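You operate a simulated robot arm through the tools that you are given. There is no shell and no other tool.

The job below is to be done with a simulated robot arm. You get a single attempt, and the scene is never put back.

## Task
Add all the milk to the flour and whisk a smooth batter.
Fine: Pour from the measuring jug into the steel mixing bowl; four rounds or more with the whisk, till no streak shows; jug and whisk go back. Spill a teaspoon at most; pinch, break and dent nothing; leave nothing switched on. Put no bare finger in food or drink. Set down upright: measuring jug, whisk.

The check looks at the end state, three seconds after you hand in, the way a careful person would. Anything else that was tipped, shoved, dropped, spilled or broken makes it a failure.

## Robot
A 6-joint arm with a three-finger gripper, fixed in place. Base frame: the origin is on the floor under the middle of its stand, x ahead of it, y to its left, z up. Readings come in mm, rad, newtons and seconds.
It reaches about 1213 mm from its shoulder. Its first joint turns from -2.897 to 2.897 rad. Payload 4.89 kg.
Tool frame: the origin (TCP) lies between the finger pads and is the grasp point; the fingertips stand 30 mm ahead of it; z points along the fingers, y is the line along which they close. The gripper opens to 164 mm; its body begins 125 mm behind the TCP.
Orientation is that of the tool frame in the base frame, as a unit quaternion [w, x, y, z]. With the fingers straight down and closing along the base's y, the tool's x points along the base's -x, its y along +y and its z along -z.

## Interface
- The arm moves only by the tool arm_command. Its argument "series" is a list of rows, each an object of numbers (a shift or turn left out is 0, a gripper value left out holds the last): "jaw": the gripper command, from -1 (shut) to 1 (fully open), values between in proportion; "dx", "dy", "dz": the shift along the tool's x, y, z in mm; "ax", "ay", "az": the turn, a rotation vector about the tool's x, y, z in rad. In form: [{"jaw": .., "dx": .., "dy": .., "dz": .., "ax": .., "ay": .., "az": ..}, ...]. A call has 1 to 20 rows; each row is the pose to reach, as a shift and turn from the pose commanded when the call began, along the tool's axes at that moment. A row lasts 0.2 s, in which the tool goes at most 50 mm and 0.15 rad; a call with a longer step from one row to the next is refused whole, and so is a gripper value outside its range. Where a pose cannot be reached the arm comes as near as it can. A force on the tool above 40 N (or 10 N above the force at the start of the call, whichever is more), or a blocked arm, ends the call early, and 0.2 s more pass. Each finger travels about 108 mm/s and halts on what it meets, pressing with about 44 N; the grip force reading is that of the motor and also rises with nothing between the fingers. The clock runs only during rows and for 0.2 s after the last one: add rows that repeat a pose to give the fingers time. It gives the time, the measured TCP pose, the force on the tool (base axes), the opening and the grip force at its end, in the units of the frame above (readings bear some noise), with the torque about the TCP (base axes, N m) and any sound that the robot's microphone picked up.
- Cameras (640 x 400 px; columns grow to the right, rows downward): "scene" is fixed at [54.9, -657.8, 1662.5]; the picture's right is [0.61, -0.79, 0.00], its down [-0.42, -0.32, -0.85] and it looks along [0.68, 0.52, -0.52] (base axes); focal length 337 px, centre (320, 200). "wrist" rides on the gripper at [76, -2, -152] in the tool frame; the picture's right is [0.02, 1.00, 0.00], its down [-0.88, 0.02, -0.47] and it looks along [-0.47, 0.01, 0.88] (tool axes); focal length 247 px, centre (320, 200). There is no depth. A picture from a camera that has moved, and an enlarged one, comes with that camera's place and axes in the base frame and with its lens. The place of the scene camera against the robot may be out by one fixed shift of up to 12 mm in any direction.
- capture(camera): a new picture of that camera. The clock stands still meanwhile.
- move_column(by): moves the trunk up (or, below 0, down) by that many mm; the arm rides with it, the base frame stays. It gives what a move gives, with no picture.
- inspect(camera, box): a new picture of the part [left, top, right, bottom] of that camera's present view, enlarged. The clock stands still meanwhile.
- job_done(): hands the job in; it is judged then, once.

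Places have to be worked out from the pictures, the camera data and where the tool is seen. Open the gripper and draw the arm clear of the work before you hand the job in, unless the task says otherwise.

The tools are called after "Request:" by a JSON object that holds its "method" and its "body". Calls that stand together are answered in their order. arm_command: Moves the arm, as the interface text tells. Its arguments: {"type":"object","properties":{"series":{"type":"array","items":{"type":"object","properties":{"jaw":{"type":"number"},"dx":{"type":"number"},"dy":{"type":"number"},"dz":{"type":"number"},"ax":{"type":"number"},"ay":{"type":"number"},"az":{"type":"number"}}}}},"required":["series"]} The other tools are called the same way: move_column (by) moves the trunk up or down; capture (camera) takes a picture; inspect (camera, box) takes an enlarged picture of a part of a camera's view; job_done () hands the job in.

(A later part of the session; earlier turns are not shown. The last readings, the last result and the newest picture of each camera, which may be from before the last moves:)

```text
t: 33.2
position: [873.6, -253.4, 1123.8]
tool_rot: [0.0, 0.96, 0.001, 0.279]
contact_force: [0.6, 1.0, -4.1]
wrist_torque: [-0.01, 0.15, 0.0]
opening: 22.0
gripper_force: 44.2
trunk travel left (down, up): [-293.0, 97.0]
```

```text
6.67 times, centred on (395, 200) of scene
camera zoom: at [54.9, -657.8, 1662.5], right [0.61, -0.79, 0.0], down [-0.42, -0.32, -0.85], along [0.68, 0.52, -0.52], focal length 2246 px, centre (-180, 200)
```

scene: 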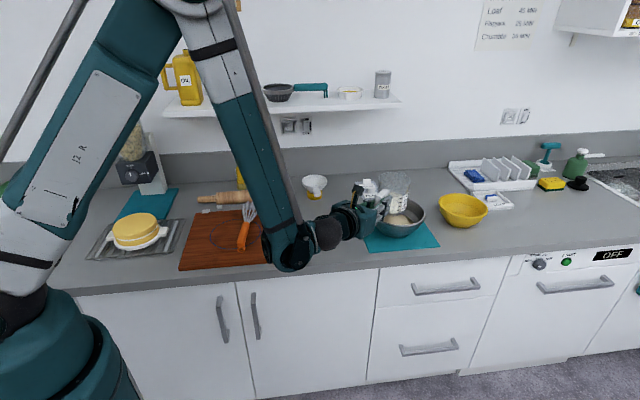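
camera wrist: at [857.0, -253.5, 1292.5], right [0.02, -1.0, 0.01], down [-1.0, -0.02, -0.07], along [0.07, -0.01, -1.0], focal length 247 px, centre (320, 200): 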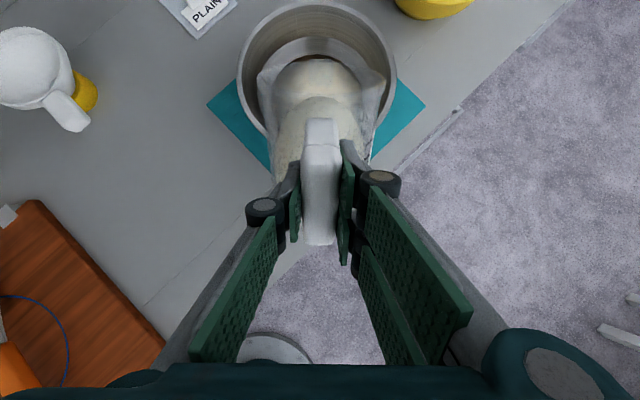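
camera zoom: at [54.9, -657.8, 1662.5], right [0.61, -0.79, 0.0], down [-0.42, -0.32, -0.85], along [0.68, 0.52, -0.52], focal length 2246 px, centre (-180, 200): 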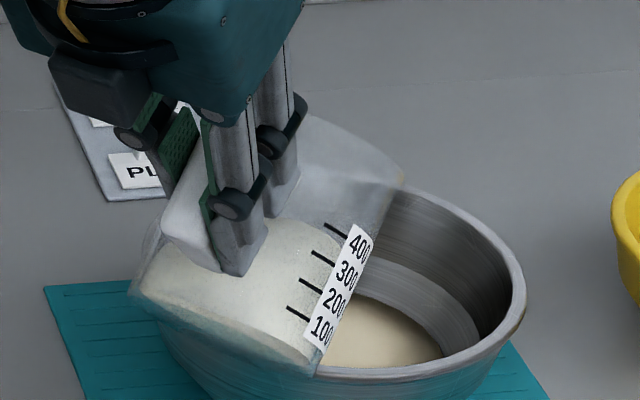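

The spout tip is at about (1017, -253), about 25 mm short of the bowl's centre, and no milk runs yet. I tilt on slowly to 62°, raising the spout a little for more clearance over the rim.

Request:
{"method": "arm_command", "body": {"series": [{"dx": 6.9, "dz": -6.1, "ay": -0.0349}, {"dx": 13.3, "dz": -11.2, "ay": -0.0698}, {"dx": 19.3, "dz": -15.2, "ay": -0.1047}, {"dx": 24.8, "dz": -18.3, "ay": -0.1396}, {"dx": 29.8, "dz": -20.3, "ay": -0.1745}, {"dx": 32.2, "dz": -20.9, "ay": -0.192}, {"dx": 34.5, "dz": -21.4, "ay": -0.2094}, {"dx": 36.8, "dz": -21.8, "ay": -0.2269}, {"dx": 39.1, "dz": -22.2, "ay": -0.2443}, {"dx": 41.5, "dz": -22.6, "ay": -0.2618}, {"dx": 43.8, "dz": -22.9, "ay": -0.2793}, {"dx": 45.9, "dz": -22.8, "ay": -0.2967}]}}

Request:
{"method": "capture", "body": {"camera": "wrist"}}

Request:
{"method": "inspect", "body": {"camera": "scene", "box": [320, 140, 460, 240]}}

```text
t: 35.8
position: [898.5, -253.0, 1167.8]
tool_rot: [-0.001, 0.991, 0.002, 0.136]
contact_force: [-0.1, 0.0, -3.1]
wrist_torque: [-0.01, 0.05, -0.01]
opening: 22.1
gripper_force: 44.3
trunk travel left (down, up): [-293.0, 97.0]
```

```text
taken
camera wrist: at [932.7, -252.5, 1333.8], right [0.02, -1.0, 0.01], down [-0.98, -0.02, 0.22], along [-0.22, -0.01, -0.98], focal length 247 px, centre (320, 200)
```

wrist: 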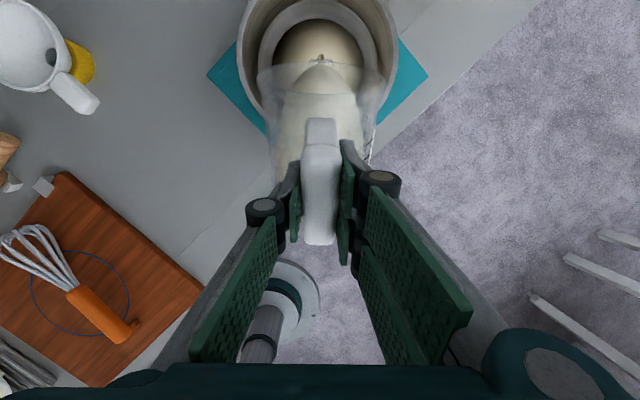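

```text
4.00 times, centred on (390, 190) of scene
camera zoom: at [54.9, -657.8, 1662.5], right [0.61, -0.79, 0.0], down [-0.42, -0.32, -0.85], along [0.68, 0.52, -0.52], focal length 1347 px, centre (40, 240)
```

zoom: 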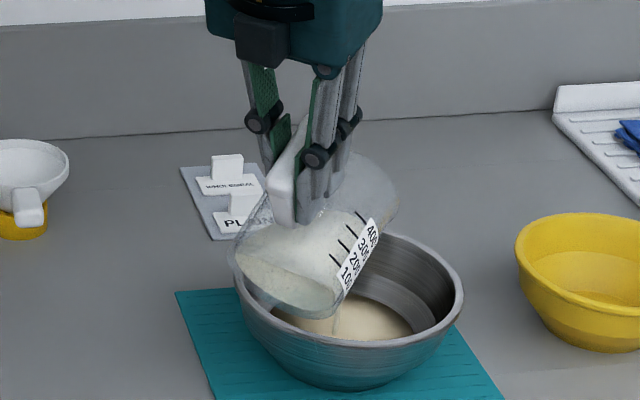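

Milk has begun to run. I check the stream's landing before tilting on.

Request:
{"method": "inspect", "body": {"camera": "wrist", "box": [230, 0, 410, 115]}}

Request:
{"method": "inspect", "body": {"camera": "scene", "box": [370, 190, 440, 240]}}

```text
3.48 times, centred on (320, 58) of wrist
camera zoom: at [932.7, -252.5, 1333.8], right [0.02, -1.0, 0.01], down [-0.98, -0.02, 0.22], along [-0.22, -0.01, -0.98], focal length 859 px, centre (320, 696)
```

zoom: 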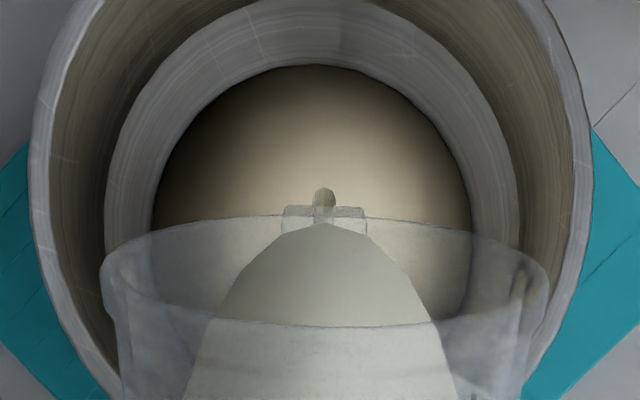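

```text
8.00 times, centred on (405, 215) of scene
camera zoom: at [54.9, -657.8, 1662.5], right [0.61, -0.79, 0.0], down [-0.42, -0.32, -0.85], along [0.68, 0.52, -0.52], focal length 2695 px, centre (-360, 80)
```

zoom: 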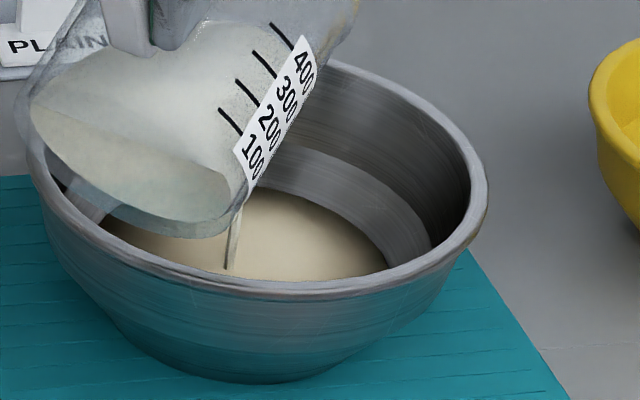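

The thin stream lands well inside the bowl. I continue tilting slowly, about 4° per second, to 77°.

Request:
{"method": "arm_command", "body": {"series": [{"dx": 1.65, "dz": -0.5, "ay": -0.0131}, {"dx": 3.3, "dz": -1.1, "ay": -0.0262}, {"dx": 4.95, "dz": -1.6, "ay": -0.0393}, {"dx": 6.6, "dz": -2.1, "ay": -0.0524}, {"dx": 8.25, "dz": -2.4, "ay": -0.0654}, {"dx": 9.9, "dz": -2.8, "ay": -0.0785}, {"dx": 11.55, "dz": -3.1, "ay": -0.0916}, {"dx": 13.2, "dz": -3.4, "ay": -0.1047}, {"dx": 14.9, "dz": -3.6, "ay": -0.1178}, {"dx": 16.6, "dz": -3.9, "ay": -0.1309}, {"dx": 18.3, "dz": -4.1, "ay": -0.144}, {"dx": 20, "dz": -4.3, "ay": -0.1571}, {"dx": 21.75, "dz": -4.4, "ay": -0.1702}, {"dx": 23.5, "dz": -4.5, "ay": -0.1833}, {"dx": 25.25, "dz": -4.6, "ay": -0.1963}, {"dx": 27, "dz": -4.7, "ay": -0.2094}, {"dx": 28.8, "dz": -4.7, "ay": -0.2225}, {"dx": 30.6, "dz": -4.8, "ay": -0.2356}, {"dx": 32.4, "dz": -4.8, "ay": -0.2487}, {"dx": 34.2, "dz": -4.8, "ay": -0.2618}]}}

Request:
{"method": "inspect", "body": {"camera": "wrist", "box": [210, 0, 430, 140]}}

Request:
{"method": "inspect", "body": {"camera": "scene", "box": [340, 160, 460, 250]}}

```text
t: 40.0
position: [931.0, -253.3, 1180.7]
tool_rot: [0.0, 1.0, 0.001, 0.005]
contact_force: [-0.4, 0.4, -2.5]
wrist_torque: [0.01, -0.03, -0.03]
opening: 21.9
gripper_force: 43.8
trunk travel left (down, up): [-293.0, 97.0]
```

```text
2.86 times, centred on (320, 70) of wrist
camera zoom: at [1007.0, -253.0, 1333.1], right [0.03, -1.0, 0.0], down [-0.88, -0.02, 0.47], along [-0.47, -0.01, -0.89], focal length 706 px, centre (320, 571)
```

zoom: 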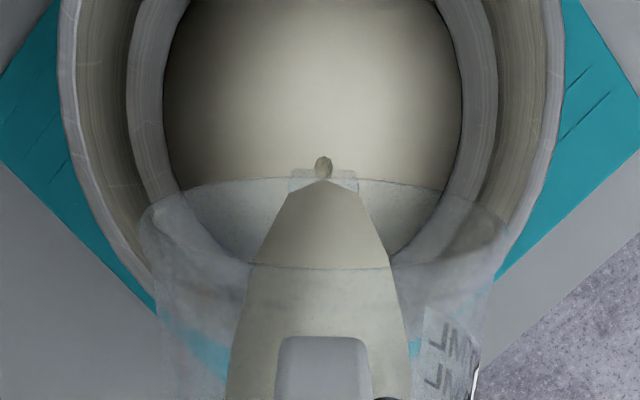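

```text
4.44 times, centred on (400, 205) of scene
camera zoom: at [54.9, -657.8, 1662.5], right [0.61, -0.79, 0.0], down [-0.42, -0.32, -0.85], along [0.68, 0.52, -0.52], focal length 1497 px, centre (-36, 178)
```

zoom: 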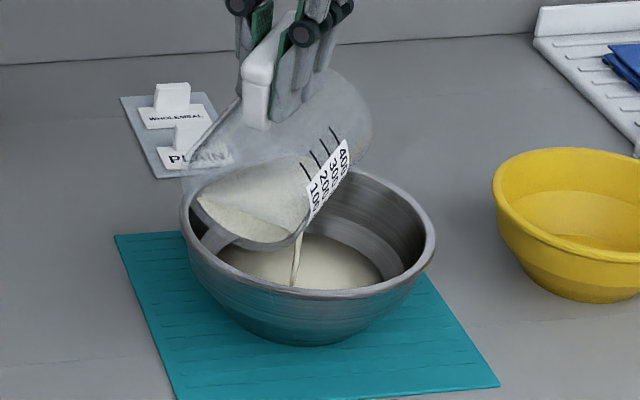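

Pouring cleanly with the stream in the bowl's middle. I continue to 97°, about 5° per second.

Request:
{"method": "arm_command", "body": {"series": [{"dx": 2.4, "dz": -0.7, "ay": -0.0175}, {"dx": 4.7, "dz": -1.4, "ay": -0.0349}, {"dx": 7.1, "dz": -2.1, "ay": -0.0524}, {"dx": 9.5, "dz": -2.7, "ay": -0.0698}, {"dx": 11.9, "dz": -3.2, "ay": -0.0873}, {"dx": 14.3, "dz": -3.8, "ay": -0.1047}, {"dx": 16.8, "dz": -4.4, "ay": -0.1222}, {"dx": 19.3, "dz": -5.1, "ay": -0.1396}, {"dx": 21.8, "dz": -5.7, "ay": -0.1571}, {"dx": 24.3, "dz": -6.2, "ay": -0.1745}, {"dx": 26.9, "dz": -6.6, "ay": -0.192}, {"dx": 29.4, "dz": -7.1, "ay": -0.2094}, {"dx": 32, "dz": -7.5, "ay": -0.2269}, {"dx": 34.6, "dz": -7.8, "ay": -0.2443}, {"dx": 37.2, "dz": -8.2, "ay": -0.2618}, {"dx": 39.8, "dz": -8.4, "ay": -0.2793}, {"dx": 42.5, "dz": -8.6, "ay": -0.2967}, {"dx": 45.1, "dz": -8.8, "ay": -0.3142}, {"dx": 47.7, "dz": -9.4, "ay": -0.3316}, {"dx": 50.4, "dz": -10, "ay": -0.3491}]}}

Request:
{"method": "inspect", "body": {"camera": "wrist", "box": [210, 0, 430, 140]}}

Request:
{"method": "inspect", "body": {"camera": "scene", "box": [340, 160, 460, 250]}}

```text
t: 44.2
position: [981.1, -253.8, 1192.5]
tool_rot: [0.0, 0.986, 0.002, -0.169]
contact_force: [0.0, 0.2, -1.9]
wrist_torque: [-0.06, -0.12, 0.03]
opening: 21.8
gripper_force: 43.4
trunk travel left (down, up): [-293.0, 97.0]
```

```text
2.86 times, centred on (320, 70) of wrist
camera zoom: at [1104.7, -252.9, 1309.0], right [0.02, -1.0, -0.01], down [-0.67, -0.02, 0.74], along [-0.74, -0.01, -0.67], focal length 706 px, centre (320, 571)
```

zoom: 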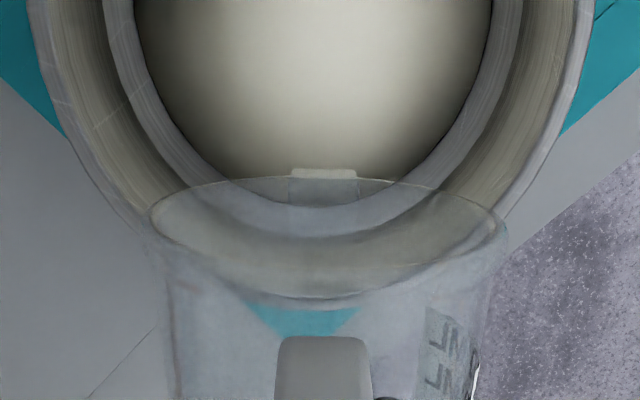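

```text
4.44 times, centred on (400, 205) of scene
camera zoom: at [54.9, -657.8, 1662.5], right [0.61, -0.79, 0.0], down [-0.42, -0.32, -0.85], along [0.68, 0.52, -0.52], focal length 1497 px, centre (-36, 178)
```

zoom: 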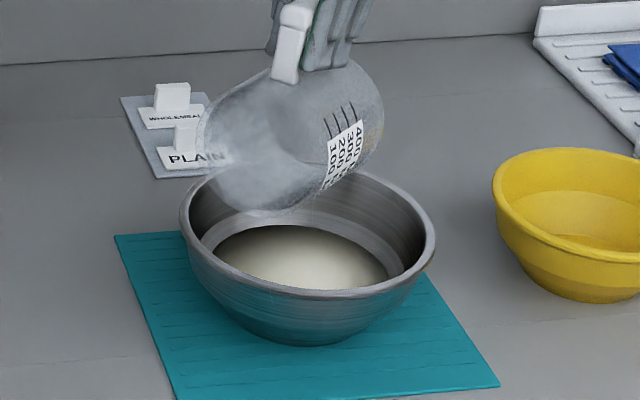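

The jug looks empty (force down to 1.9 N). I tip a further 10° and hold to drain the last drops.

Request:
{"method": "arm_command", "body": {"series": [{"dx": 4.9, "dz": -2.3, "ay": -0.0349}, {"dx": 9.8, "dz": -4.7, "ay": -0.0698}, {"dx": 14.7, "dz": -7, "ay": -0.1047}, {"dx": 19.6, "dz": -9.5, "ay": -0.1396}, {"dx": 24.5, "dz": -11.9, "ay": -0.1745}, {"dx": 24.5, "dz": -11.9, "ay": -0.1745}, {"dx": 24.5, "dz": -11.9, "ay": -0.1745}, {"dx": 24.5, "dz": -11.9, "ay": -0.1745}, {"dx": 24.5, "dz": -11.9, "ay": -0.1745}, {"dx": 24.5, "dz": -11.9, "ay": -0.1745}, {"dx": 24.5, "dz": -11.9, "ay": -0.1745}, {"dx": 24.5, "dz": -11.9, "ay": -0.1745}]}}

Request:
{"method": "inspect", "body": {"camera": "wrist", "box": [210, 0, 430, 140]}}

Request:
{"method": "inspect", "body": {"camera": "scene", "box": [340, 160, 460, 250]}}

```text
t: 46.8
position: [1007.7, -255.9, 1195.4]
tool_rot: [0.007, 0.974, 0.003, -0.226]
contact_force: [-0.8, -0.6, -1.9]
wrist_torque: [0.03, -0.09, -0.01]
opening: 21.9
gripper_force: 44.6
out of reach, approached as far as the arm can: row 5, 6, 7, 8, 9, 10, 11, 12
trunk travel left (down, up): [-293.0, 97.0]
```

```text
2.86 times, centred on (320, 70) of wrist
camera zoom: at [1143.8, -252.8, 1297.3], right [0.03, -1.0, 0.0], down [-0.58, -0.01, 0.81], along [-0.81, -0.03, -0.58], focal length 706 px, centre (320, 571)
```

zoom: 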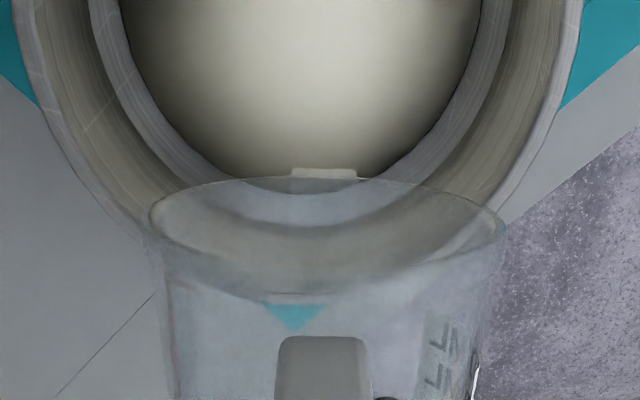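

```text
4.44 times, centred on (400, 205) of scene
camera zoom: at [54.9, -657.8, 1662.5], right [0.61, -0.79, 0.0], down [-0.42, -0.32, -0.85], along [0.68, 0.52, -0.52], focal length 1497 px, centre (-36, 178)
```

zoom: 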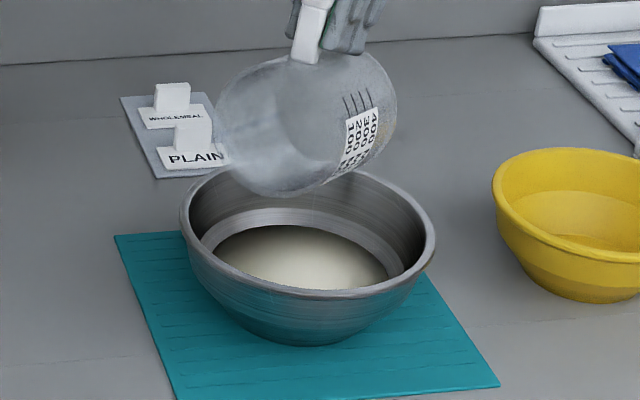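

The jug is fully drained with no spill visible. I draw it up and back from the bowl while turning it partly upright.

Request:
{"method": "arm_command", "body": {"series": [{"dx": -10, "dz": -3, "ay": 0.06}, {"dx": -20, "dz": -6, "ay": 0.13}, {"dx": -30, "dz": -9, "ay": 0.21}, {"dx": -40, "dz": -12, "ay": 0.29}, {"dx": -50, "dz": -15, "ay": 0.37}, {"dx": -60, "dz": -18, "ay": 0.45}, {"dx": -70, "dz": -21, "ay": 0.53}, {"dx": -81, "dz": -25, "ay": 0.6}, {"dx": -81, "dz": -25, "ay": 0.6}]}}

Request:
{"method": "capture", "body": {"camera": "wrist"}}

Request:
{"method": "inspect", "body": {"camera": "scene", "box": [320, 120, 480, 250]}}

```text
t: 48.8
position: [943.3, -256.0, 1255.5]
tool_rot: [0.006, 0.997, 0.006, 0.073]
contact_force: [-0.6, 0.1, -1.1]
wrist_torque: [-0.01, -0.11, -0.01]
opening: 22.1
gripper_force: 44.6
trunk travel left (down, up): [-293.0, 97.0]
```

```text
taken
camera wrist: at [997.8, -252.2, 1416.0], right [0.03, -1.0, 0.02], down [-0.94, -0.02, 0.34], along [-0.34, -0.03, -0.94], focal length 247 px, centre (320, 200)
```

wrist: 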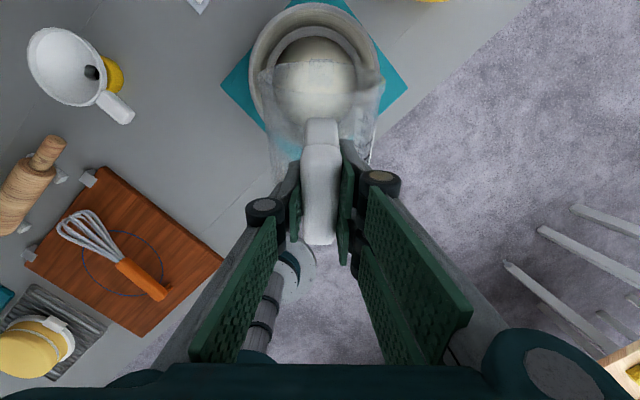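

```text
3.08 times, centred on (400, 185) of scene
camera zoom: at [54.9, -657.8, 1662.5], right [0.61, -0.79, 0.0], down [-0.42, -0.32, -0.85], along [0.68, 0.52, -0.52], focal length 1036 px, centre (74, 246)
```

zoom: 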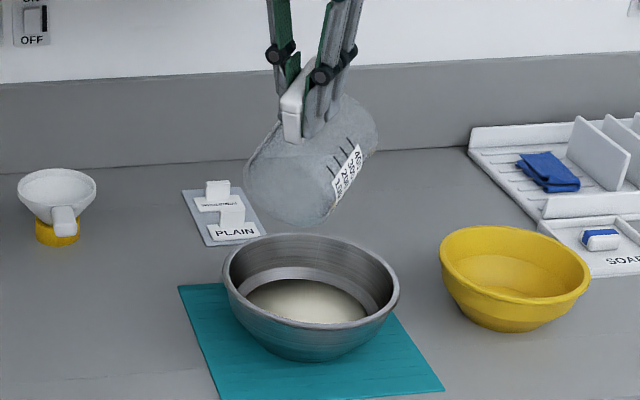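

Nothing has dripped on the counter. I bring the jug fully upright while moving back.

Request:
{"method": "arm_command", "body": {"series": [{"dx": -9, "dz": -1.4, "ay": 0.1}, {"dx": -18, "dz": -2.7, "ay": 0.21}, {"dx": -27, "dz": -4, "ay": 0.33}, {"dx": -37, "dz": -5.4, "ay": 0.45}, {"dx": -46, "dz": -6.8, "ay": 0.57}, {"dx": -55, "dz": -8.1, "ay": 0.69}, {"dx": -64, "dz": -9.5, "ay": 0.81}, {"dx": -73, "dz": -10.8, "ay": 0.93}, {"dx": -82, "dz": -12.2, "ay": 1.05}, {"dx": -92, "dz": -13.6, "ay": 1.14}, {"dx": -92, "dz": -13.6, "ay": 1.208}, {"dx": -92, "dz": -13.6, "ay": 1.208}]}}

Request:
{"method": "capture", "body": {"camera": "wrist"}}

Request:
{"method": "capture", "body": {"camera": "scene"}}

```text
t: 51.4
position: [851.6, -258.6, 1253.8]
tool_rot: [0.002, 0.78, 0.007, 0.626]
contact_force: [0.6, -0.5, -1.8]
wrist_torque: [0.0, 0.13, 0.05]
opening: 21.4
gripper_force: 43.9
trunk travel left (down, up): [-293.0, 97.0]
```

```text
taken
camera wrist: at [721.2, -257.0, 1359.8], right [0.01, -1.0, 0.03], down [-0.65, -0.03, -0.76], along [0.76, -0.01, -0.65], focal length 247 px, centre (320, 200)
```

wrist: 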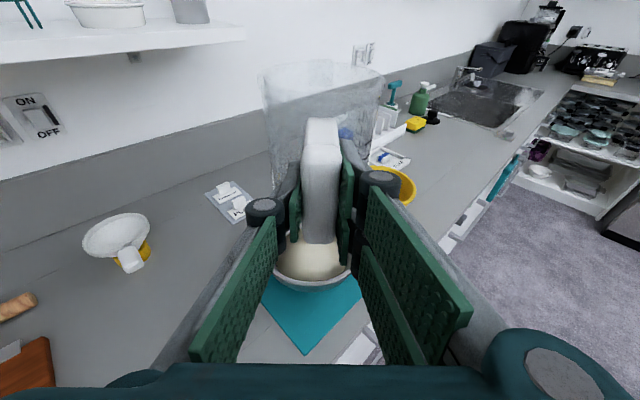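

```text
taken
```

scene: 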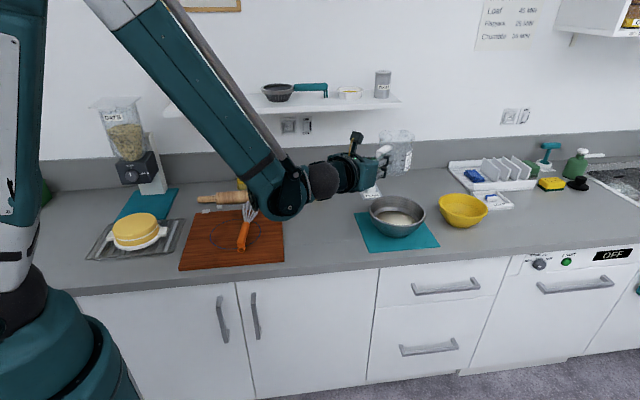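

The jug is upright and empty. I swing it back over its home spot, restoring the grasp orientation, then lower the trunk to where it was for the pick-up.

Request:
{"method": "arm_command", "body": {"series": [{"dx": -1.1, "dy": -10, "dz": -2.4, "ax": 0.0118, "ay": 0.0002, "az": -0.0019}, {"dx": -3.4, "dy": -29.9, "dz": -7.1, "ax": 0.0355, "ay": 0.0006, "az": -0.0058}, {"dx": -6.7, "dy": -59.7, "dz": -14.2, "ax": 0.071, "ay": 0.0012, "az": -0.0117}, {"dx": -10.1, "dy": -89.6, "dz": -21.3, "ax": 0.1065, "ay": 0.0018, "az": -0.0175}, {"dx": -13.4, "dy": -119.5, "dz": -28.4, "ax": 0.142, "ay": 0.0024, "az": -0.0233}, {"dx": -16.8, "dy": -149.3, "dz": -35.6, "ax": 0.1775, "ay": 0.003, "az": -0.0292}, {"dx": -20.2, "dy": -179.2, "dz": -42.7, "ax": 0.2129, "ay": 0.0036, "az": -0.035}, {"dx": -22, "dy": -195.1, "dz": -46.5, "ax": 0.2319, "ay": 0.0039, "az": -0.0381}, {"dx": -22.4, "dy": -199.1, "dz": -47.4, "ax": 0.2366, "ay": 0.004, "az": -0.0389}, {"dx": -22.4, "dy": -199.1, "dz": -47.4, "ax": 0.2366, "ay": 0.004, "az": -0.0389}]}}

Request:
{"method": "move_column", "body": {"by": -240}}

Request:
{"method": "capture", "body": {"camera": "wrist"}}

Request:
{"method": "inspect", "body": {"camera": "scene", "box": [270, 160, 470, 280]}}

```text
t: 53.6
position: [798.2, -59.0, 1240.3]
tool_rot: [-0.079, 0.773, 0.097, 0.622]
contact_force: [0.9, -0.4, -1.7]
wrist_torque: [0.0, 0.15, -0.04]
opening: 21.8
gripper_force: 44.2
trunk travel left (down, up): [-293.0, 97.0]
```

```text
t: 56.1
position: [798.5, -59.3, 1001.4]
tool_rot: [-0.079, 0.773, 0.097, 0.622]
contact_force: [-0.3, -0.6, -2.6]
wrist_torque: [-0.06, 0.12, 0.0]
opening: 21.9
gripper_force: 43.5
trunk travel left (down, up): [-53.0, 337.0]
```

```text
taken
camera wrist: at [670.4, -91.5, 1107.5], right [0.25, -0.97, 0.02], down [-0.63, -0.18, -0.76], along [0.74, 0.18, -0.65], focal length 247 px, centre (320, 200)
```

wrist: 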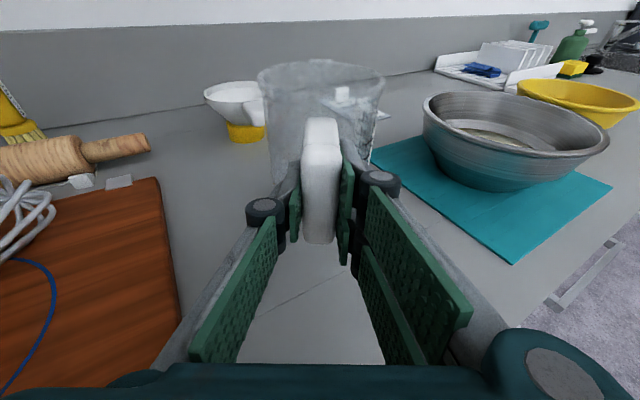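

```text
3.20 times, centred on (370, 220) of scene
camera zoom: at [54.9, -657.8, 1662.5], right [0.61, -0.79, 0.0], down [-0.42, -0.32, -0.85], along [0.68, 0.52, -0.52], focal length 1078 px, centre (160, 136)
```

zoom: 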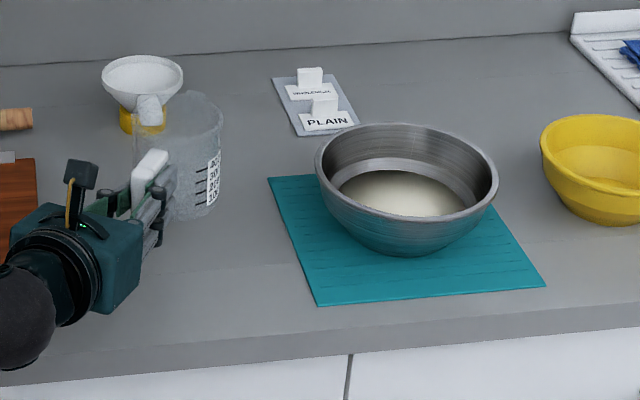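

The jug is back over its home spot, and the handle sits the same in the fingers. I lower 40 mm, then the last few millimetres slowly.

Request:
{"method": "arm_command", "body": {"series": [{"dx": -9.8, "dy": 0.2, "dz": 2.1}, {"dx": -19.5, "dy": 0.4, "dz": 4.3}, {"dx": -29.3, "dy": 0.6, "dz": 6.4}, {"dx": -37, "dy": 0.8, "dz": 8.1}, {"dx": -40, "dy": 0.8, "dz": 8.7}, {"dx": -42, "dy": 0.8, "dz": 9.2}, {"dx": -42, "dy": 0.8, "dz": 9.2}]}}

Request:
{"method": "inspect", "body": {"camera": "scene", "box": [280, 180, 370, 240]}}

```text
t: 57.7
position: [797.4, -60.2, 957.6]
tool_rot: [-0.079, 0.772, 0.097, 0.623]
contact_force: [0.7, -0.4, -1.5]
wrist_torque: [-0.03, 0.13, 0.0]
opening: 21.8
gripper_force: 43.9
trunk travel left (down, up): [-53.0, 337.0]
```

```text
6.67 times, centred on (325, 210) of scene
camera zoom: at [54.9, -657.8, 1662.5], right [0.61, -0.79, 0.0], down [-0.42, -0.32, -0.85], along [0.68, 0.52, -0.52], focal length 2246 px, centre (287, 133)
```

zoom: 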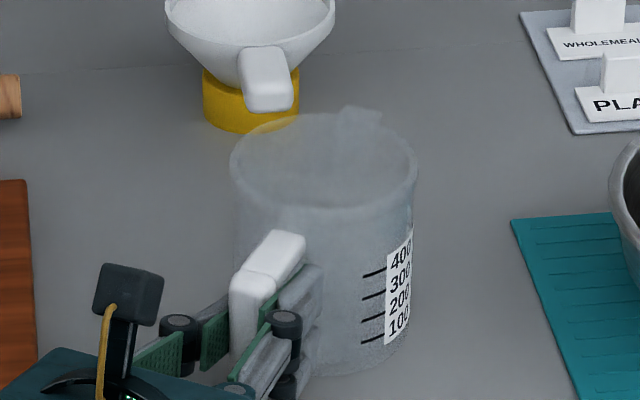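

The jug's weight still hangs on the fingers, so I lower another 2 mm gently.

Request:
{"method": "arm_command", "body": {"series": [{"dx": -0.6, "dz": 0.2}, {"dx": -1.2, "dz": 0.4}, {"dx": -1.8, "dz": 0.5}, {"dx": -1.8, "dz": 0.5}]}}

```text
t: 58.7
position: [797.9, -60.2, 956.0]
tool_rot: [-0.078, 0.772, 0.096, 0.623]
contact_force: [2.0, 2.2, 8.7]
wrist_torque: [0.13, -1.22, 0.15]
opening: 21.6
gripper_force: 44.3
trunk travel left (down, up): [-53.0, 337.0]
```

The jug has touched down (about +9 N). I ease up slightly to balance the load, then open the fingers.

Request:
{"method": "arm_command", "body": {"series": [{"dx": 0.4, "dz": -0.1}, {"dx": 0.8, "dz": -0.2}, {"dx": 0.8, "dz": -0.2}]}}

```text
t: 59.5
position: [797.6, -58.8, 958.0]
tool_rot: [-0.078, 0.773, 0.097, 0.622]
contact_force: [0.6, 0.0, -1.8]
wrist_torque: [-0.03, 0.08, -0.01]
opening: 22.1
gripper_force: 43.8
trunk travel left (down, up): [-53.0, 337.0]
```

That lifted it just clear again. I go down 0.5 mm and then release gently.

Request:
{"method": "arm_command", "body": {"series": [{"dx": -0.25, "dz": 0.05}, {"dx": -0.5, "dz": 0.1}, {"dx": -0.5, "dz": 0.1}]}}

```text
t: 60.3
position: [798.0, -59.8, 957.3]
tool_rot: [-0.078, 0.773, 0.096, 0.622]
contact_force: [-1.3, -0.6, -2.0]
wrist_torque: [-0.03, 0.11, 0.0]
opening: 21.9
gripper_force: 44.2
trunk travel left (down, up): [-53.0, 337.0]
```

Request:
{"method": "arm_command", "body": {"series": [{"dx": -0.25, "dz": 0.05}, {"dx": -0.5, "dz": 0.1}, {"dx": -0.5, "dz": 0.1}]}}

```text
t: 61.1
position: [798.4, -59.8, 956.1]
tool_rot: [-0.078, 0.773, 0.096, 0.623]
contact_force: [2.4, 1.9, 8.0]
wrist_torque: [0.11, -1.26, 0.16]
opening: 21.6
gripper_force: 43.9
trunk travel left (down, up): [-53.0, 337.0]
```

Contact again at about 8 N. I ease 0.25 mm up and open the fingers gradually.

Request:
{"method": "arm_command", "body": {"series": [{"dx": 0.25, "dz": -0.05}, {"dx": 0.25, "dz": -0.05, "jaw": -0.8}, {"dx": 0.25, "dz": -0.05, "jaw": -0.72}, {"dx": 0.25, "dz": -0.05, "jaw": -0.68}, {"dx": 0.25, "dz": -0.05, "jaw": -0.6}, {"dx": 0.25, "dz": -0.05, "jaw": -0.45}, {"dx": 0.25, "dz": -0.05, "jaw": -0.25}, {"dx": 0.25, "dz": -0.05, "jaw": 0}, {"dx": 0.25, "dz": -0.05, "jaw": 0.1}, {"dx": 0.25, "dz": -0.05, "jaw": 0.1}]}}

Request:
{"method": "inspect", "body": {"camera": "wrist", "box": [200, 60, 440, 260]}}

Request:
{"method": "inspect", "body": {"camera": "scene", "box": [270, 180, 370, 260]}}

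```text
t: 63.3
position: [798.7, -59.6, 957.1]
tool_rot: [-0.078, 0.773, 0.097, 0.622]
contact_force: [-0.3, -0.3, -0.2]
wrist_torque: [0.0, 0.0, -0.01]
opening: 90.1
gripper_force: 0.1
trunk travel left (down, up): [-53.0, 337.0]
```

```text
2.00 times, centred on (320, 160) of wrist
camera zoom: at [670.4, -91.9, 1062.3], right [0.25, -0.97, 0.02], down [-0.63, -0.18, -0.76], along [0.74, 0.18, -0.65], focal length 494 px, centre (320, 280)
```

zoom: 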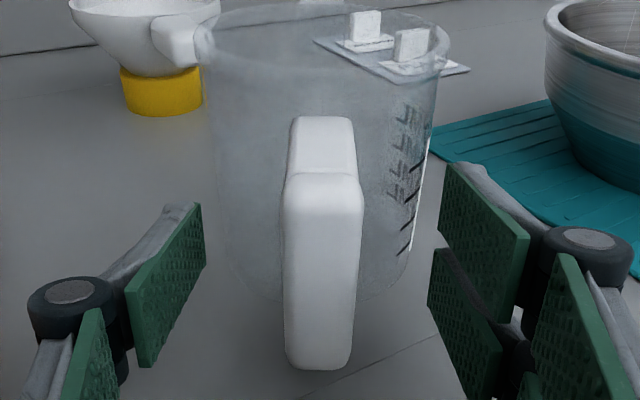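

```text
5.00 times, centred on (320, 220) of scene
camera zoom: at [54.9, -657.8, 1662.5], right [0.61, -0.79, 0.0], down [-0.42, -0.32, -0.85], along [0.68, 0.52, -0.52], focal length 1684 px, centre (320, 100)
```

zoom: 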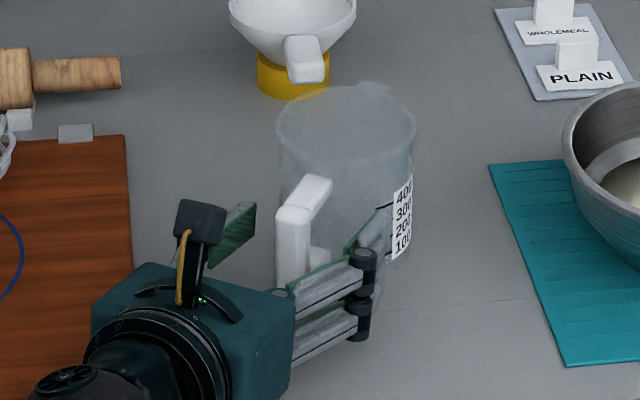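

The jug stands upright at home. I back the open fingers straight off the handle and then raise the trunk.

Request:
{"method": "arm_command", "body": {"series": [{"dx": -2.1, "dz": -9.8}, {"dx": -4.3, "dz": -19.5}, {"dx": -6.4, "dz": -29.3}, {"dx": -8.5, "dz": -39.1}, {"dx": -10.2, "dz": -47}, {"dx": -11.7, "dz": -53.7}, {"dx": -11.7, "dz": -53.7}]}}

Request:
{"method": "inspect", "body": {"camera": "wrist", "box": [200, 60, 440, 260]}}

```text
t: 64.9
position: [744.8, -72.3, 955.4]
tool_rot: [-0.079, 0.772, 0.097, 0.623]
contact_force: [-0.8, -0.3, -0.5]
wrist_torque: [0.02, -0.02, -0.01]
opening: 90.5
gripper_force: 0.0
trunk travel left (down, up): [-53.0, 337.0]
```

```text
2.00 times, centred on (320, 160) of wrist
camera zoom: at [616.8, -105.5, 1061.8], right [0.25, -0.97, 0.02], down [-0.63, -0.18, -0.76], along [0.74, 0.18, -0.65], focal length 494 px, centre (320, 280)
```

zoom: 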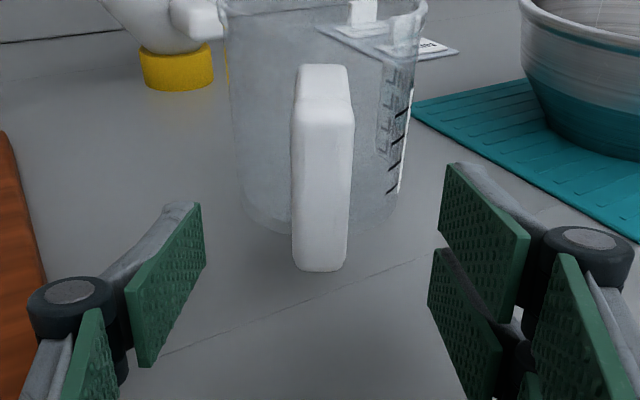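

The jug is free and undisturbed. I raise the trunk and next go to look at the whisk.

Request:
{"method": "move_column", "body": {"by": 200}}

Request:
{"method": "arm_command", "body": {"series": [{"dx": 0, "dz": -12, "ay": -0.13}, {"dx": 0, "dz": -24, "ay": -0.26}, {"dx": 0, "dz": -36, "ay": -0.39}, {"dx": 0, "dz": -48, "ay": -0.52}, {"dx": 0, "dz": -60, "ay": -0.65}, {"dx": 0, "dz": -70, "ay": -0.78}, {"dx": 0, "dz": -80, "ay": -0.91}, {"dx": 0, "dz": -90, "ay": -1.04}, {"dx": 0, "dz": -100, "ay": -1.17}, {"dx": 0, "dz": -110, "ay": -1.3}, {"dx": 0, "dz": -110, "ay": -1.355}, {"dx": 0, "dz": -110, "ay": -1.355}]}}

Request:
{"method": "capture", "body": {"camera": "wrist"}}

Request:
{"method": "capture", "body": {"camera": "scene"}}

```text
t: 67.1
position: [744.3, -72.9, 1156.7]
tool_rot: [-0.078, 0.773, 0.096, 0.622]
contact_force: [0.4, -0.7, 0.2]
wrist_torque: [-0.02, -0.01, 0.0]
opening: 90.3
gripper_force: 0.1
trunk travel left (down, up): [-253.0, 137.0]
```

```text
t: 69.7
position: [640.5, -101.0, 1177.7]
tool_rot: [-0.001, 0.992, 0.124, 0.0]
contact_force: [-0.2, 0.0, 0.2]
wrist_torque: [0.02, 0.08, -0.03]
opening: 90.2
gripper_force: 0.1
trunk travel left (down, up): [-253.0, 137.0]
```

```text
taken
camera wrist: at [715.1, -81.6, 1329.2], right [0.27, -0.96, 0.0], down [-0.85, -0.24, 0.47], along [-0.46, -0.13, -0.88], focal length 247 px, centre (320, 200)
```

wrist: 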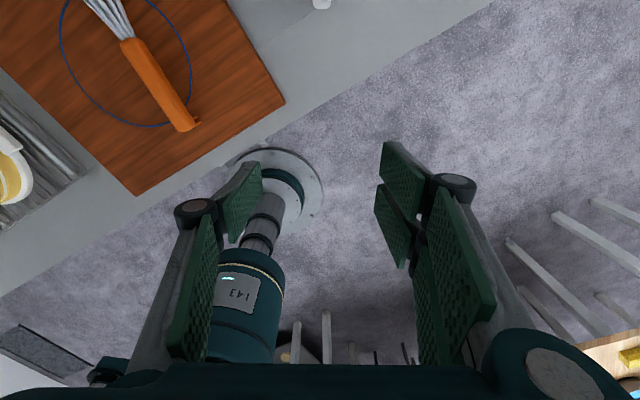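

```text
taken
```

scene: 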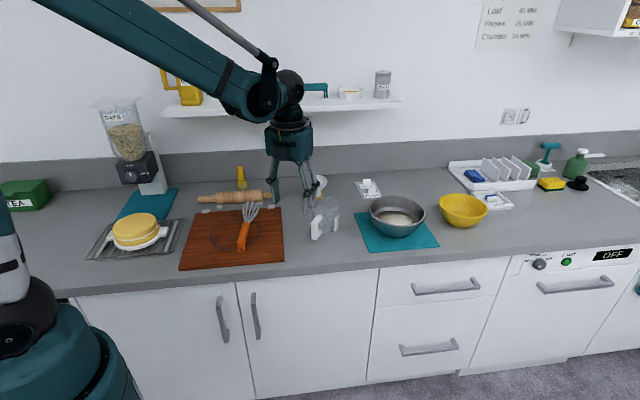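

Now pointing down. I turn the wrist back the other way (counter-clockwise seen from above) so the camera ends on the robot's side, aiming toward the whisk lying on the board.

Request:
{"method": "arm_command", "body": {"series": [{"dx": -1, "dy": -5, "dz": -2, "az": -0.145}, {"dx": -1, "dy": -10, "dz": -4, "az": -0.29}, {"dx": -2, "dy": -16, "dz": -6, "az": -0.435}, {"dx": -3, "dy": -22, "dz": -8, "az": -0.58}, {"dx": -4, "dy": -28, "dz": -10, "az": -0.725}, {"dx": -5, "dy": -34, "dz": -12, "az": -0.87}, {"dx": -6, "dy": -40, "dz": -14, "az": -1.015}, {"dx": -7, "dy": -46, "dz": -16, "az": -1.16}, {"dx": -8, "dy": -52, "dz": -18, "az": -1.305}, {"dx": -9, "dy": -58, "dz": -20, "az": -1.45}, {"dx": -10, "dy": -64, "dz": -22, "az": -1.595}, {"dx": -11, "dy": -70, "dz": -22, "az": -1.74}, {"dx": -12, "dy": -76, "dz": -22, "az": -1.885}, {"dx": -13, "dy": -82, "dz": -22, "az": -2.03}, {"dx": -14, "dy": -88, "dz": -22, "az": -2.175}, {"dx": -14, "dy": -94, "dz": -22, "az": -2.32}, {"dx": -14, "dy": -100, "dz": -22, "az": -2.465}, {"dx": -14, "dy": -106, "dz": -22, "az": -2.61}, {"dx": -14, "dy": -106, "dz": -22, "az": -2.755}, {"dx": -14, "dy": -106, "dz": -22, "az": -2.9}]}}

Request:
{"method": "arm_command", "body": {"series": [{"az": -0.12}, {"az": -0.25}, {"az": -0.38}, {"az": -0.51}, {"az": -0.64}, {"az": -0.68}, {"az": -0.68}]}}

Request:
{"method": "capture", "body": {"camera": "wrist"}}

Request:
{"method": "capture", "body": {"camera": "scene"}}

```text
t: 73.9
position: [600.8, -0.1, 1201.8]
tool_rot: [0.0, -0.005, 1.0, 0.0]
contact_force: [0.5, 0.3, 0.4]
wrist_torque: [-0.02, -0.02, -0.04]
opening: 90.1
gripper_force: 0.0
trunk travel left (down, up): [-253.0, 137.0]
```

```text
t: 75.5
position: [601.0, -0.8, 1201.8]
tool_rot: [0.0, -0.338, 0.941, 0.0]
contact_force: [-0.2, 0.4, 0.1]
wrist_torque: [-0.05, -0.01, 0.0]
opening: 90.3
gripper_force: 0.0
trunk travel left (down, up): [-253.0, 137.0]
```

```text
taken
camera wrist: at [544.5, -52.3, 1353.0], right [-0.65, 0.76, 0.0], down [0.67, 0.57, 0.47], along [0.36, 0.31, -0.88], focal length 247 px, centre (320, 200)
```

wrist: 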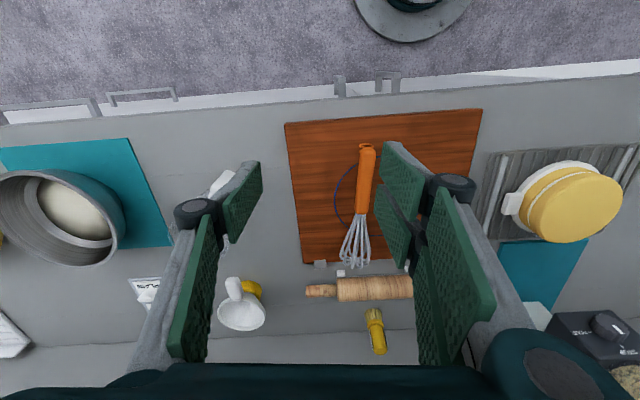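

```text
taken
```

scene: 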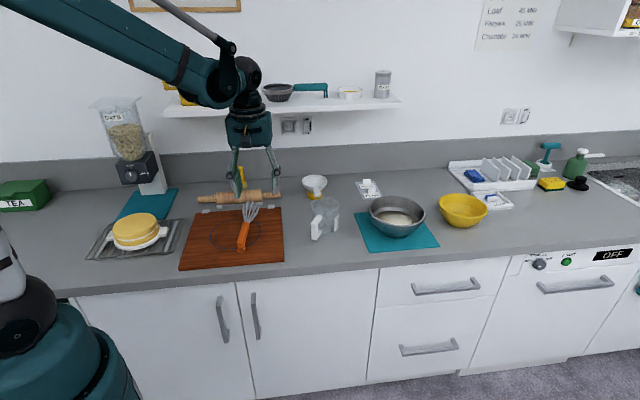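

The wrist view now shows the whisk lying along the image's vertical, as planned. I shift over it and down 50 mm for a close look.

Request:
{"method": "arm_command", "body": {"series": [{"dy": 15, "dz": 10}, {"dy": 30, "dz": 20}, {"dy": 45, "dz": 30}, {"dy": 60, "dz": 40}, {"dy": 72, "dz": 50}, {"dy": 72, "dz": 50}]}}

Request:
{"method": "capture", "body": {"camera": "wrist"}}

Request:
{"method": "inspect", "body": {"camera": "wrist", "box": [240, 90, 400, 290]}}

Request:
{"method": "inspect", "body": {"camera": "scene", "box": [190, 180, 300, 270]}}

```text
t: 76.9
position: [555.5, 55.6, 1152.6]
tool_rot: [0.0, -0.338, 0.941, 0.0]
contact_force: [0.2, 0.0, -0.6]
wrist_torque: [-0.04, -0.02, 0.0]
opening: 90.3
gripper_force: 0.0
trunk travel left (down, up): [-253.0, 137.0]
```

```text
taken
camera wrist: at [498.4, 4.2, 1304.4], right [-0.65, 0.76, 0.0], down [0.67, 0.57, 0.47], along [0.36, 0.31, -0.88], focal length 247 px, centre (320, 200)
```

wrist: 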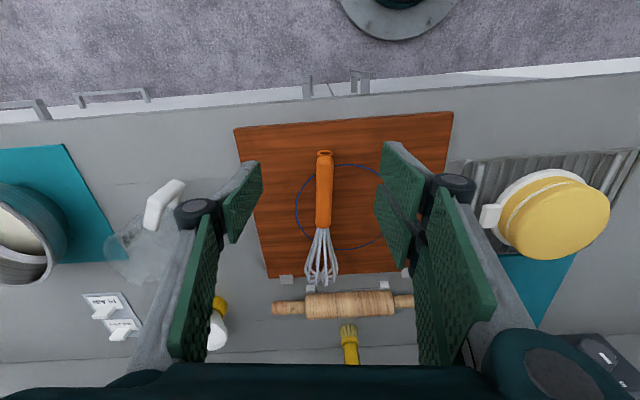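

```text
2.00 times, centred on (320, 190) of wrist
camera zoom: at [498.4, 4.2, 1304.4], right [-0.65, 0.76, 0.0], down [0.67, 0.57, 0.47], along [0.36, 0.31, -0.88], focal length 494 px, centre (320, 220)
```

zoom: 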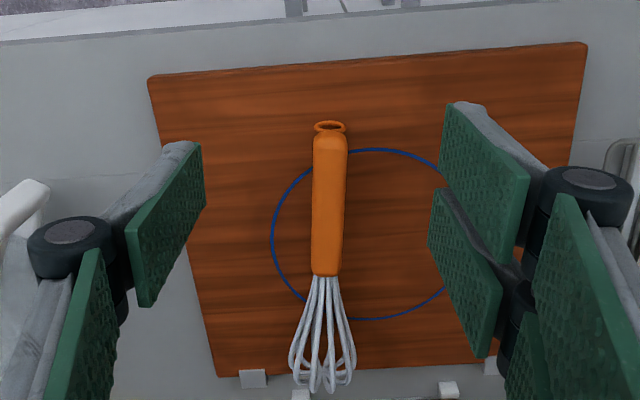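

```text
4.44 times, centred on (245, 225) of scene
camera zoom: at [54.9, -657.8, 1662.5], right [0.61, -0.79, 0.0], down [-0.42, -0.32, -0.85], along [0.68, 0.52, -0.52], focal length 1497 px, centre (653, 89)
```

zoom: 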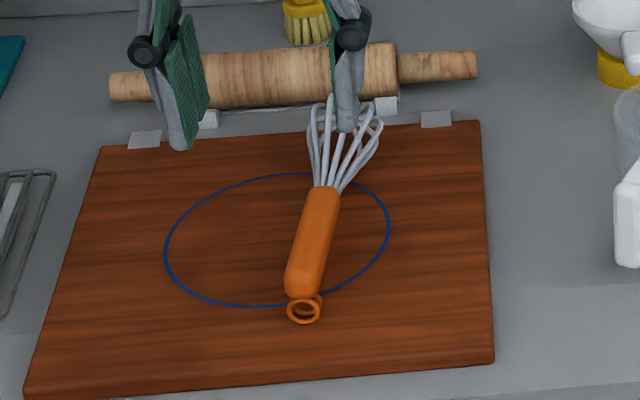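

I need the whisk's true height above the board, so I zoom right in on it from both cameras.

Request:
{"method": "inspect", "body": {"camera": "scene", "box": [225, 195, 275, 260]}}

Request:
{"method": "inspect", "body": {"camera": "wrist", "box": [290, 140, 360, 220]}}

Request:
{"method": "inspect", "body": {"camera": "wrist", "box": [290, 210, 370, 320]}}

```text
6.15 times, centred on (250, 228) of scene
camera zoom: at [54.9, -657.8, 1662.5], right [0.61, -0.79, 0.0], down [-0.42, -0.32, -0.85], along [0.68, 0.52, -0.52], focal length 2073 px, centre (751, 31)
```

zoom: 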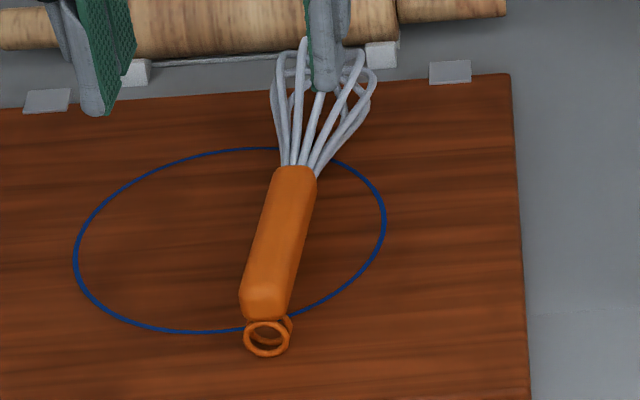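

```text
5.00 times, centred on (325, 180) of wrist
camera zoom: at [498.4, 4.2, 1304.4], right [-0.65, 0.76, 0.0], down [0.67, 0.57, 0.47], along [0.36, 0.31, -0.88], focal length 1235 px, centre (295, 300)
```

zoom: 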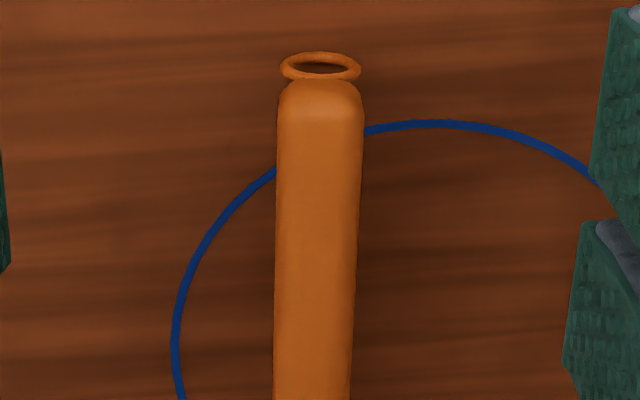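

```text
3.64 times, centred on (330, 265) of wrist
camera zoom: at [498.4, 4.2, 1304.4], right [-0.65, 0.76, 0.0], down [0.67, 0.57, 0.47], along [0.36, 0.31, -0.88], focal length 898 px, centre (284, -36)
```

zoom: 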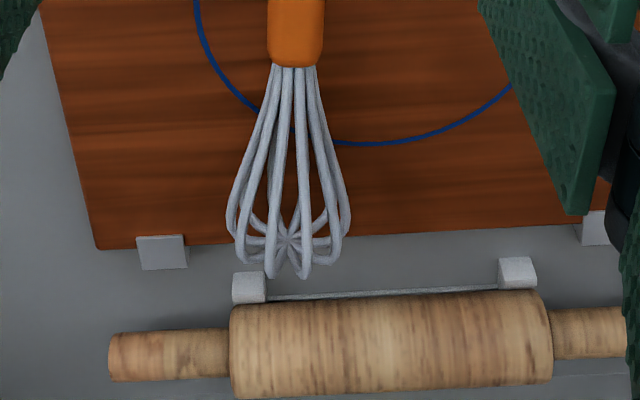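

Triangulating several views, the whisk lies on the board (board top z≈911) with its handle axis near z≈930, mid-handle at about (632, 128), aligned with my tool x-axis and 8.5 mm to tool +y. I move above the handle and partway down.

Request:
{"method": "arm_command", "body": {"series": [{"dx": -18, "dy": 1.5, "dz": 12}, {"dx": -36, "dy": 3, "dz": 24}, {"dx": -54, "dy": 4.5, "dz": 36}, {"dx": -72, "dy": 6, "dz": 48}, {"dx": -90, "dy": 7.5, "dz": 62}, {"dx": -105, "dy": 8.5, "dz": 80}, {"dx": -105, "dy": 8.5, "dz": 100}, {"dx": -105, "dy": 8.5, "dz": 120}, {"dx": -105, "dy": 8.5, "dz": 140}, {"dx": -105, "dy": 8.5, "dz": 140}]}}

Request:
{"method": "capture", "body": {"camera": "wrist"}}

Request:
{"method": "inspect", "body": {"camera": "scene", "box": [190, 170, 300, 270]}}

```text
t: 79.1
position: [630.5, 128.5, 1009.3]
tool_rot: [0.0, -0.337, 0.942, 0.0]
contact_force: [0.4, -0.2, 0.0]
wrist_torque: [-0.03, 0.02, -0.04]
opening: 90.1
gripper_force: 0.1
trunk travel left (down, up): [-253.0, 137.0]
```

```text
taken
camera wrist: at [573.4, 76.9, 1161.6], right [-0.65, 0.76, 0.0], down [0.67, 0.57, 0.47], along [0.36, 0.31, -0.88], focal length 247 px, centre (320, 200)
```

wrist: 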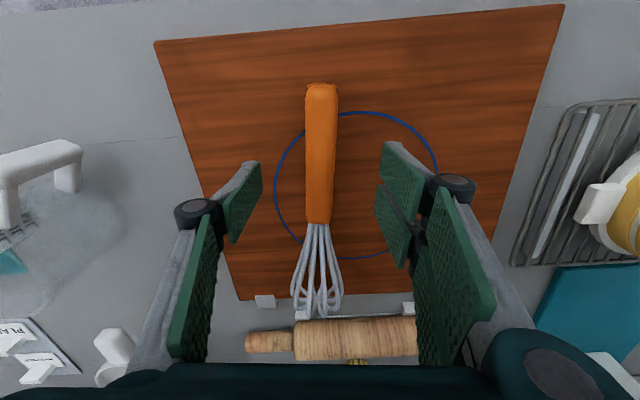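

```text
4.00 times, centred on (245, 220) of scene
camera zoom: at [54.9, -657.8, 1662.5], right [0.61, -0.79, 0.0], down [-0.42, -0.32, -0.85], along [0.68, 0.52, -0.52], focal length 1347 px, centre (620, 120)
```

zoom: 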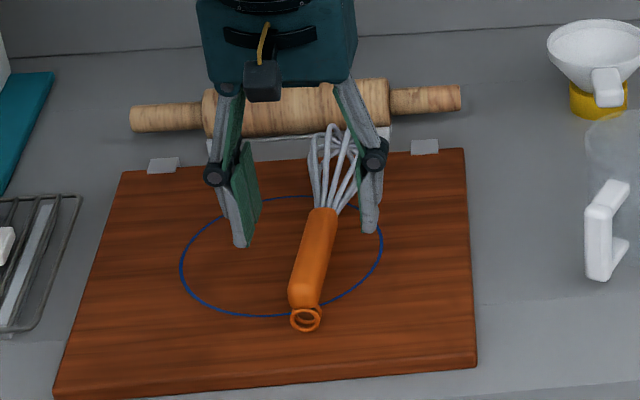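

The handle is centred between the fingers. I lower to about z=952 with the fingertips still a few mm above the board, then check.

Request:
{"method": "arm_command", "body": {"series": [{"dz": 15}, {"dz": 30}, {"dz": 40}, {"dz": 48}, {"dz": 54}, {"dz": 57}, {"dz": 57}]}}

Request:
{"method": "capture", "body": {"camera": "wrist"}}

Request:
{"method": "inspect", "body": {"camera": "scene", "box": [210, 180, 290, 260]}}

```text
t: 80.7
position: [630.5, 128.6, 954.1]
tool_rot: [0.0, -0.338, 0.941, -0.001]
contact_force: [-0.7, 0.0, -0.1]
wrist_torque: [0.0, 0.0, 0.0]
opening: 90.1
gripper_force: 0.1
trunk travel left (down, up): [-253.0, 137.0]
```

```text
taken
camera wrist: at [573.0, 76.9, 1106.1], right [-0.65, 0.76, 0.0], down [0.67, 0.57, 0.47], along [0.36, 0.31, -0.88], focal length 247 px, centre (320, 200)
```

wrist: 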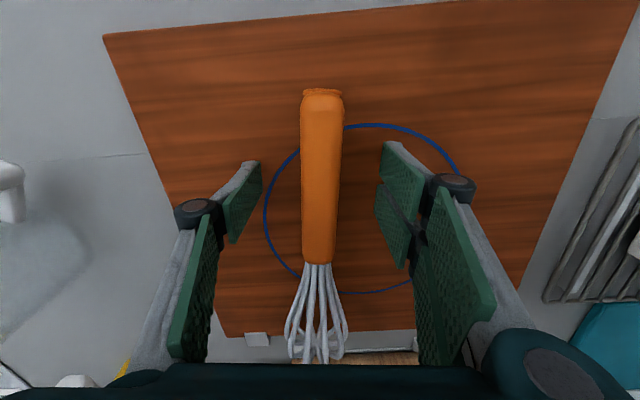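

```text
5.00 times, centred on (250, 220) of scene
camera zoom: at [54.9, -657.8, 1662.5], right [0.61, -0.79, 0.0], down [-0.42, -0.32, -0.85], along [0.68, 0.52, -0.52], focal length 1684 px, centre (670, 100)
```

zoom: 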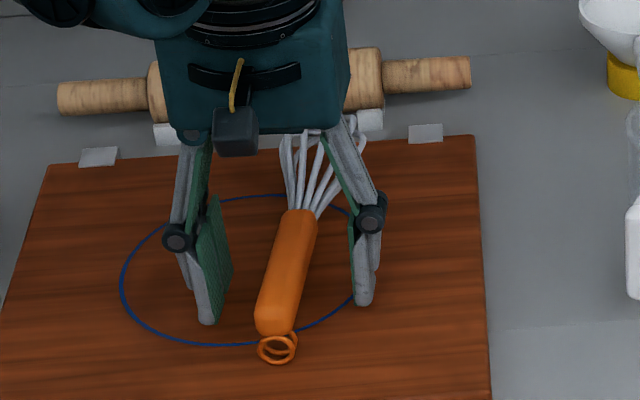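

All clear and centred. I narrow the fingers to about 44 mm around the handle before the last descent, so any change in fingertip height shows up first.

Request:
{"method": "arm_command", "body": {"series": [{"jaw": -0.2}, {"jaw": -0.46}, {"jaw": -0.46}, {"jaw": -0.46}]}}

Request:
{"method": "capture", "body": {"camera": "wrist"}}

Request:
{"method": "inspect", "body": {"camera": "scene", "box": [210, 190, 290, 260]}}

```text
t: 81.7
position: [629.6, 129.1, 954.6]
tool_rot: [0.0, -0.337, 0.941, 0.0]
contact_force: [0.0, -0.7, -0.8]
wrist_torque: [0.0, 0.01, 0.02]
opening: 44.4
gripper_force: 0.1
trunk travel left (down, up): [-253.0, 137.0]
```

```text
taken
camera wrist: at [573.0, 76.9, 1106.2], right [-0.65, 0.76, 0.0], down [0.67, 0.57, 0.47], along [0.36, 0.31, -0.88], focal length 247 px, centre (320, 200)
```

wrist: 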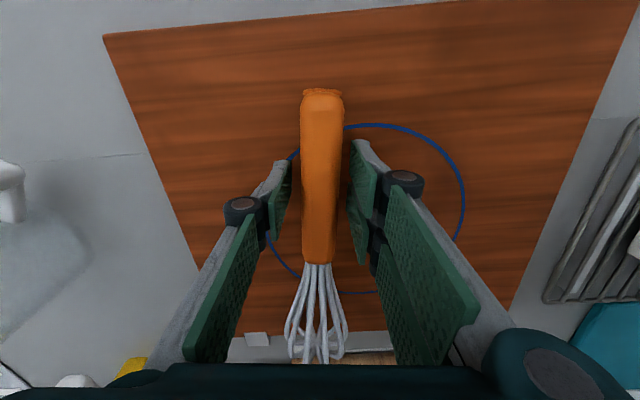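

```text
5.71 times, centred on (250, 225) of scene
camera zoom: at [54.9, -657.8, 1662.5], right [0.61, -0.79, 0.0], down [-0.42, -0.32, -0.85], along [0.68, 0.52, -0.52], focal length 1925 px, centre (720, 57)
```

zoom: 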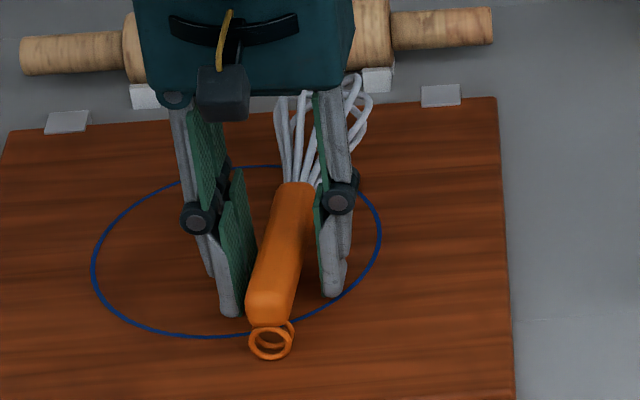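

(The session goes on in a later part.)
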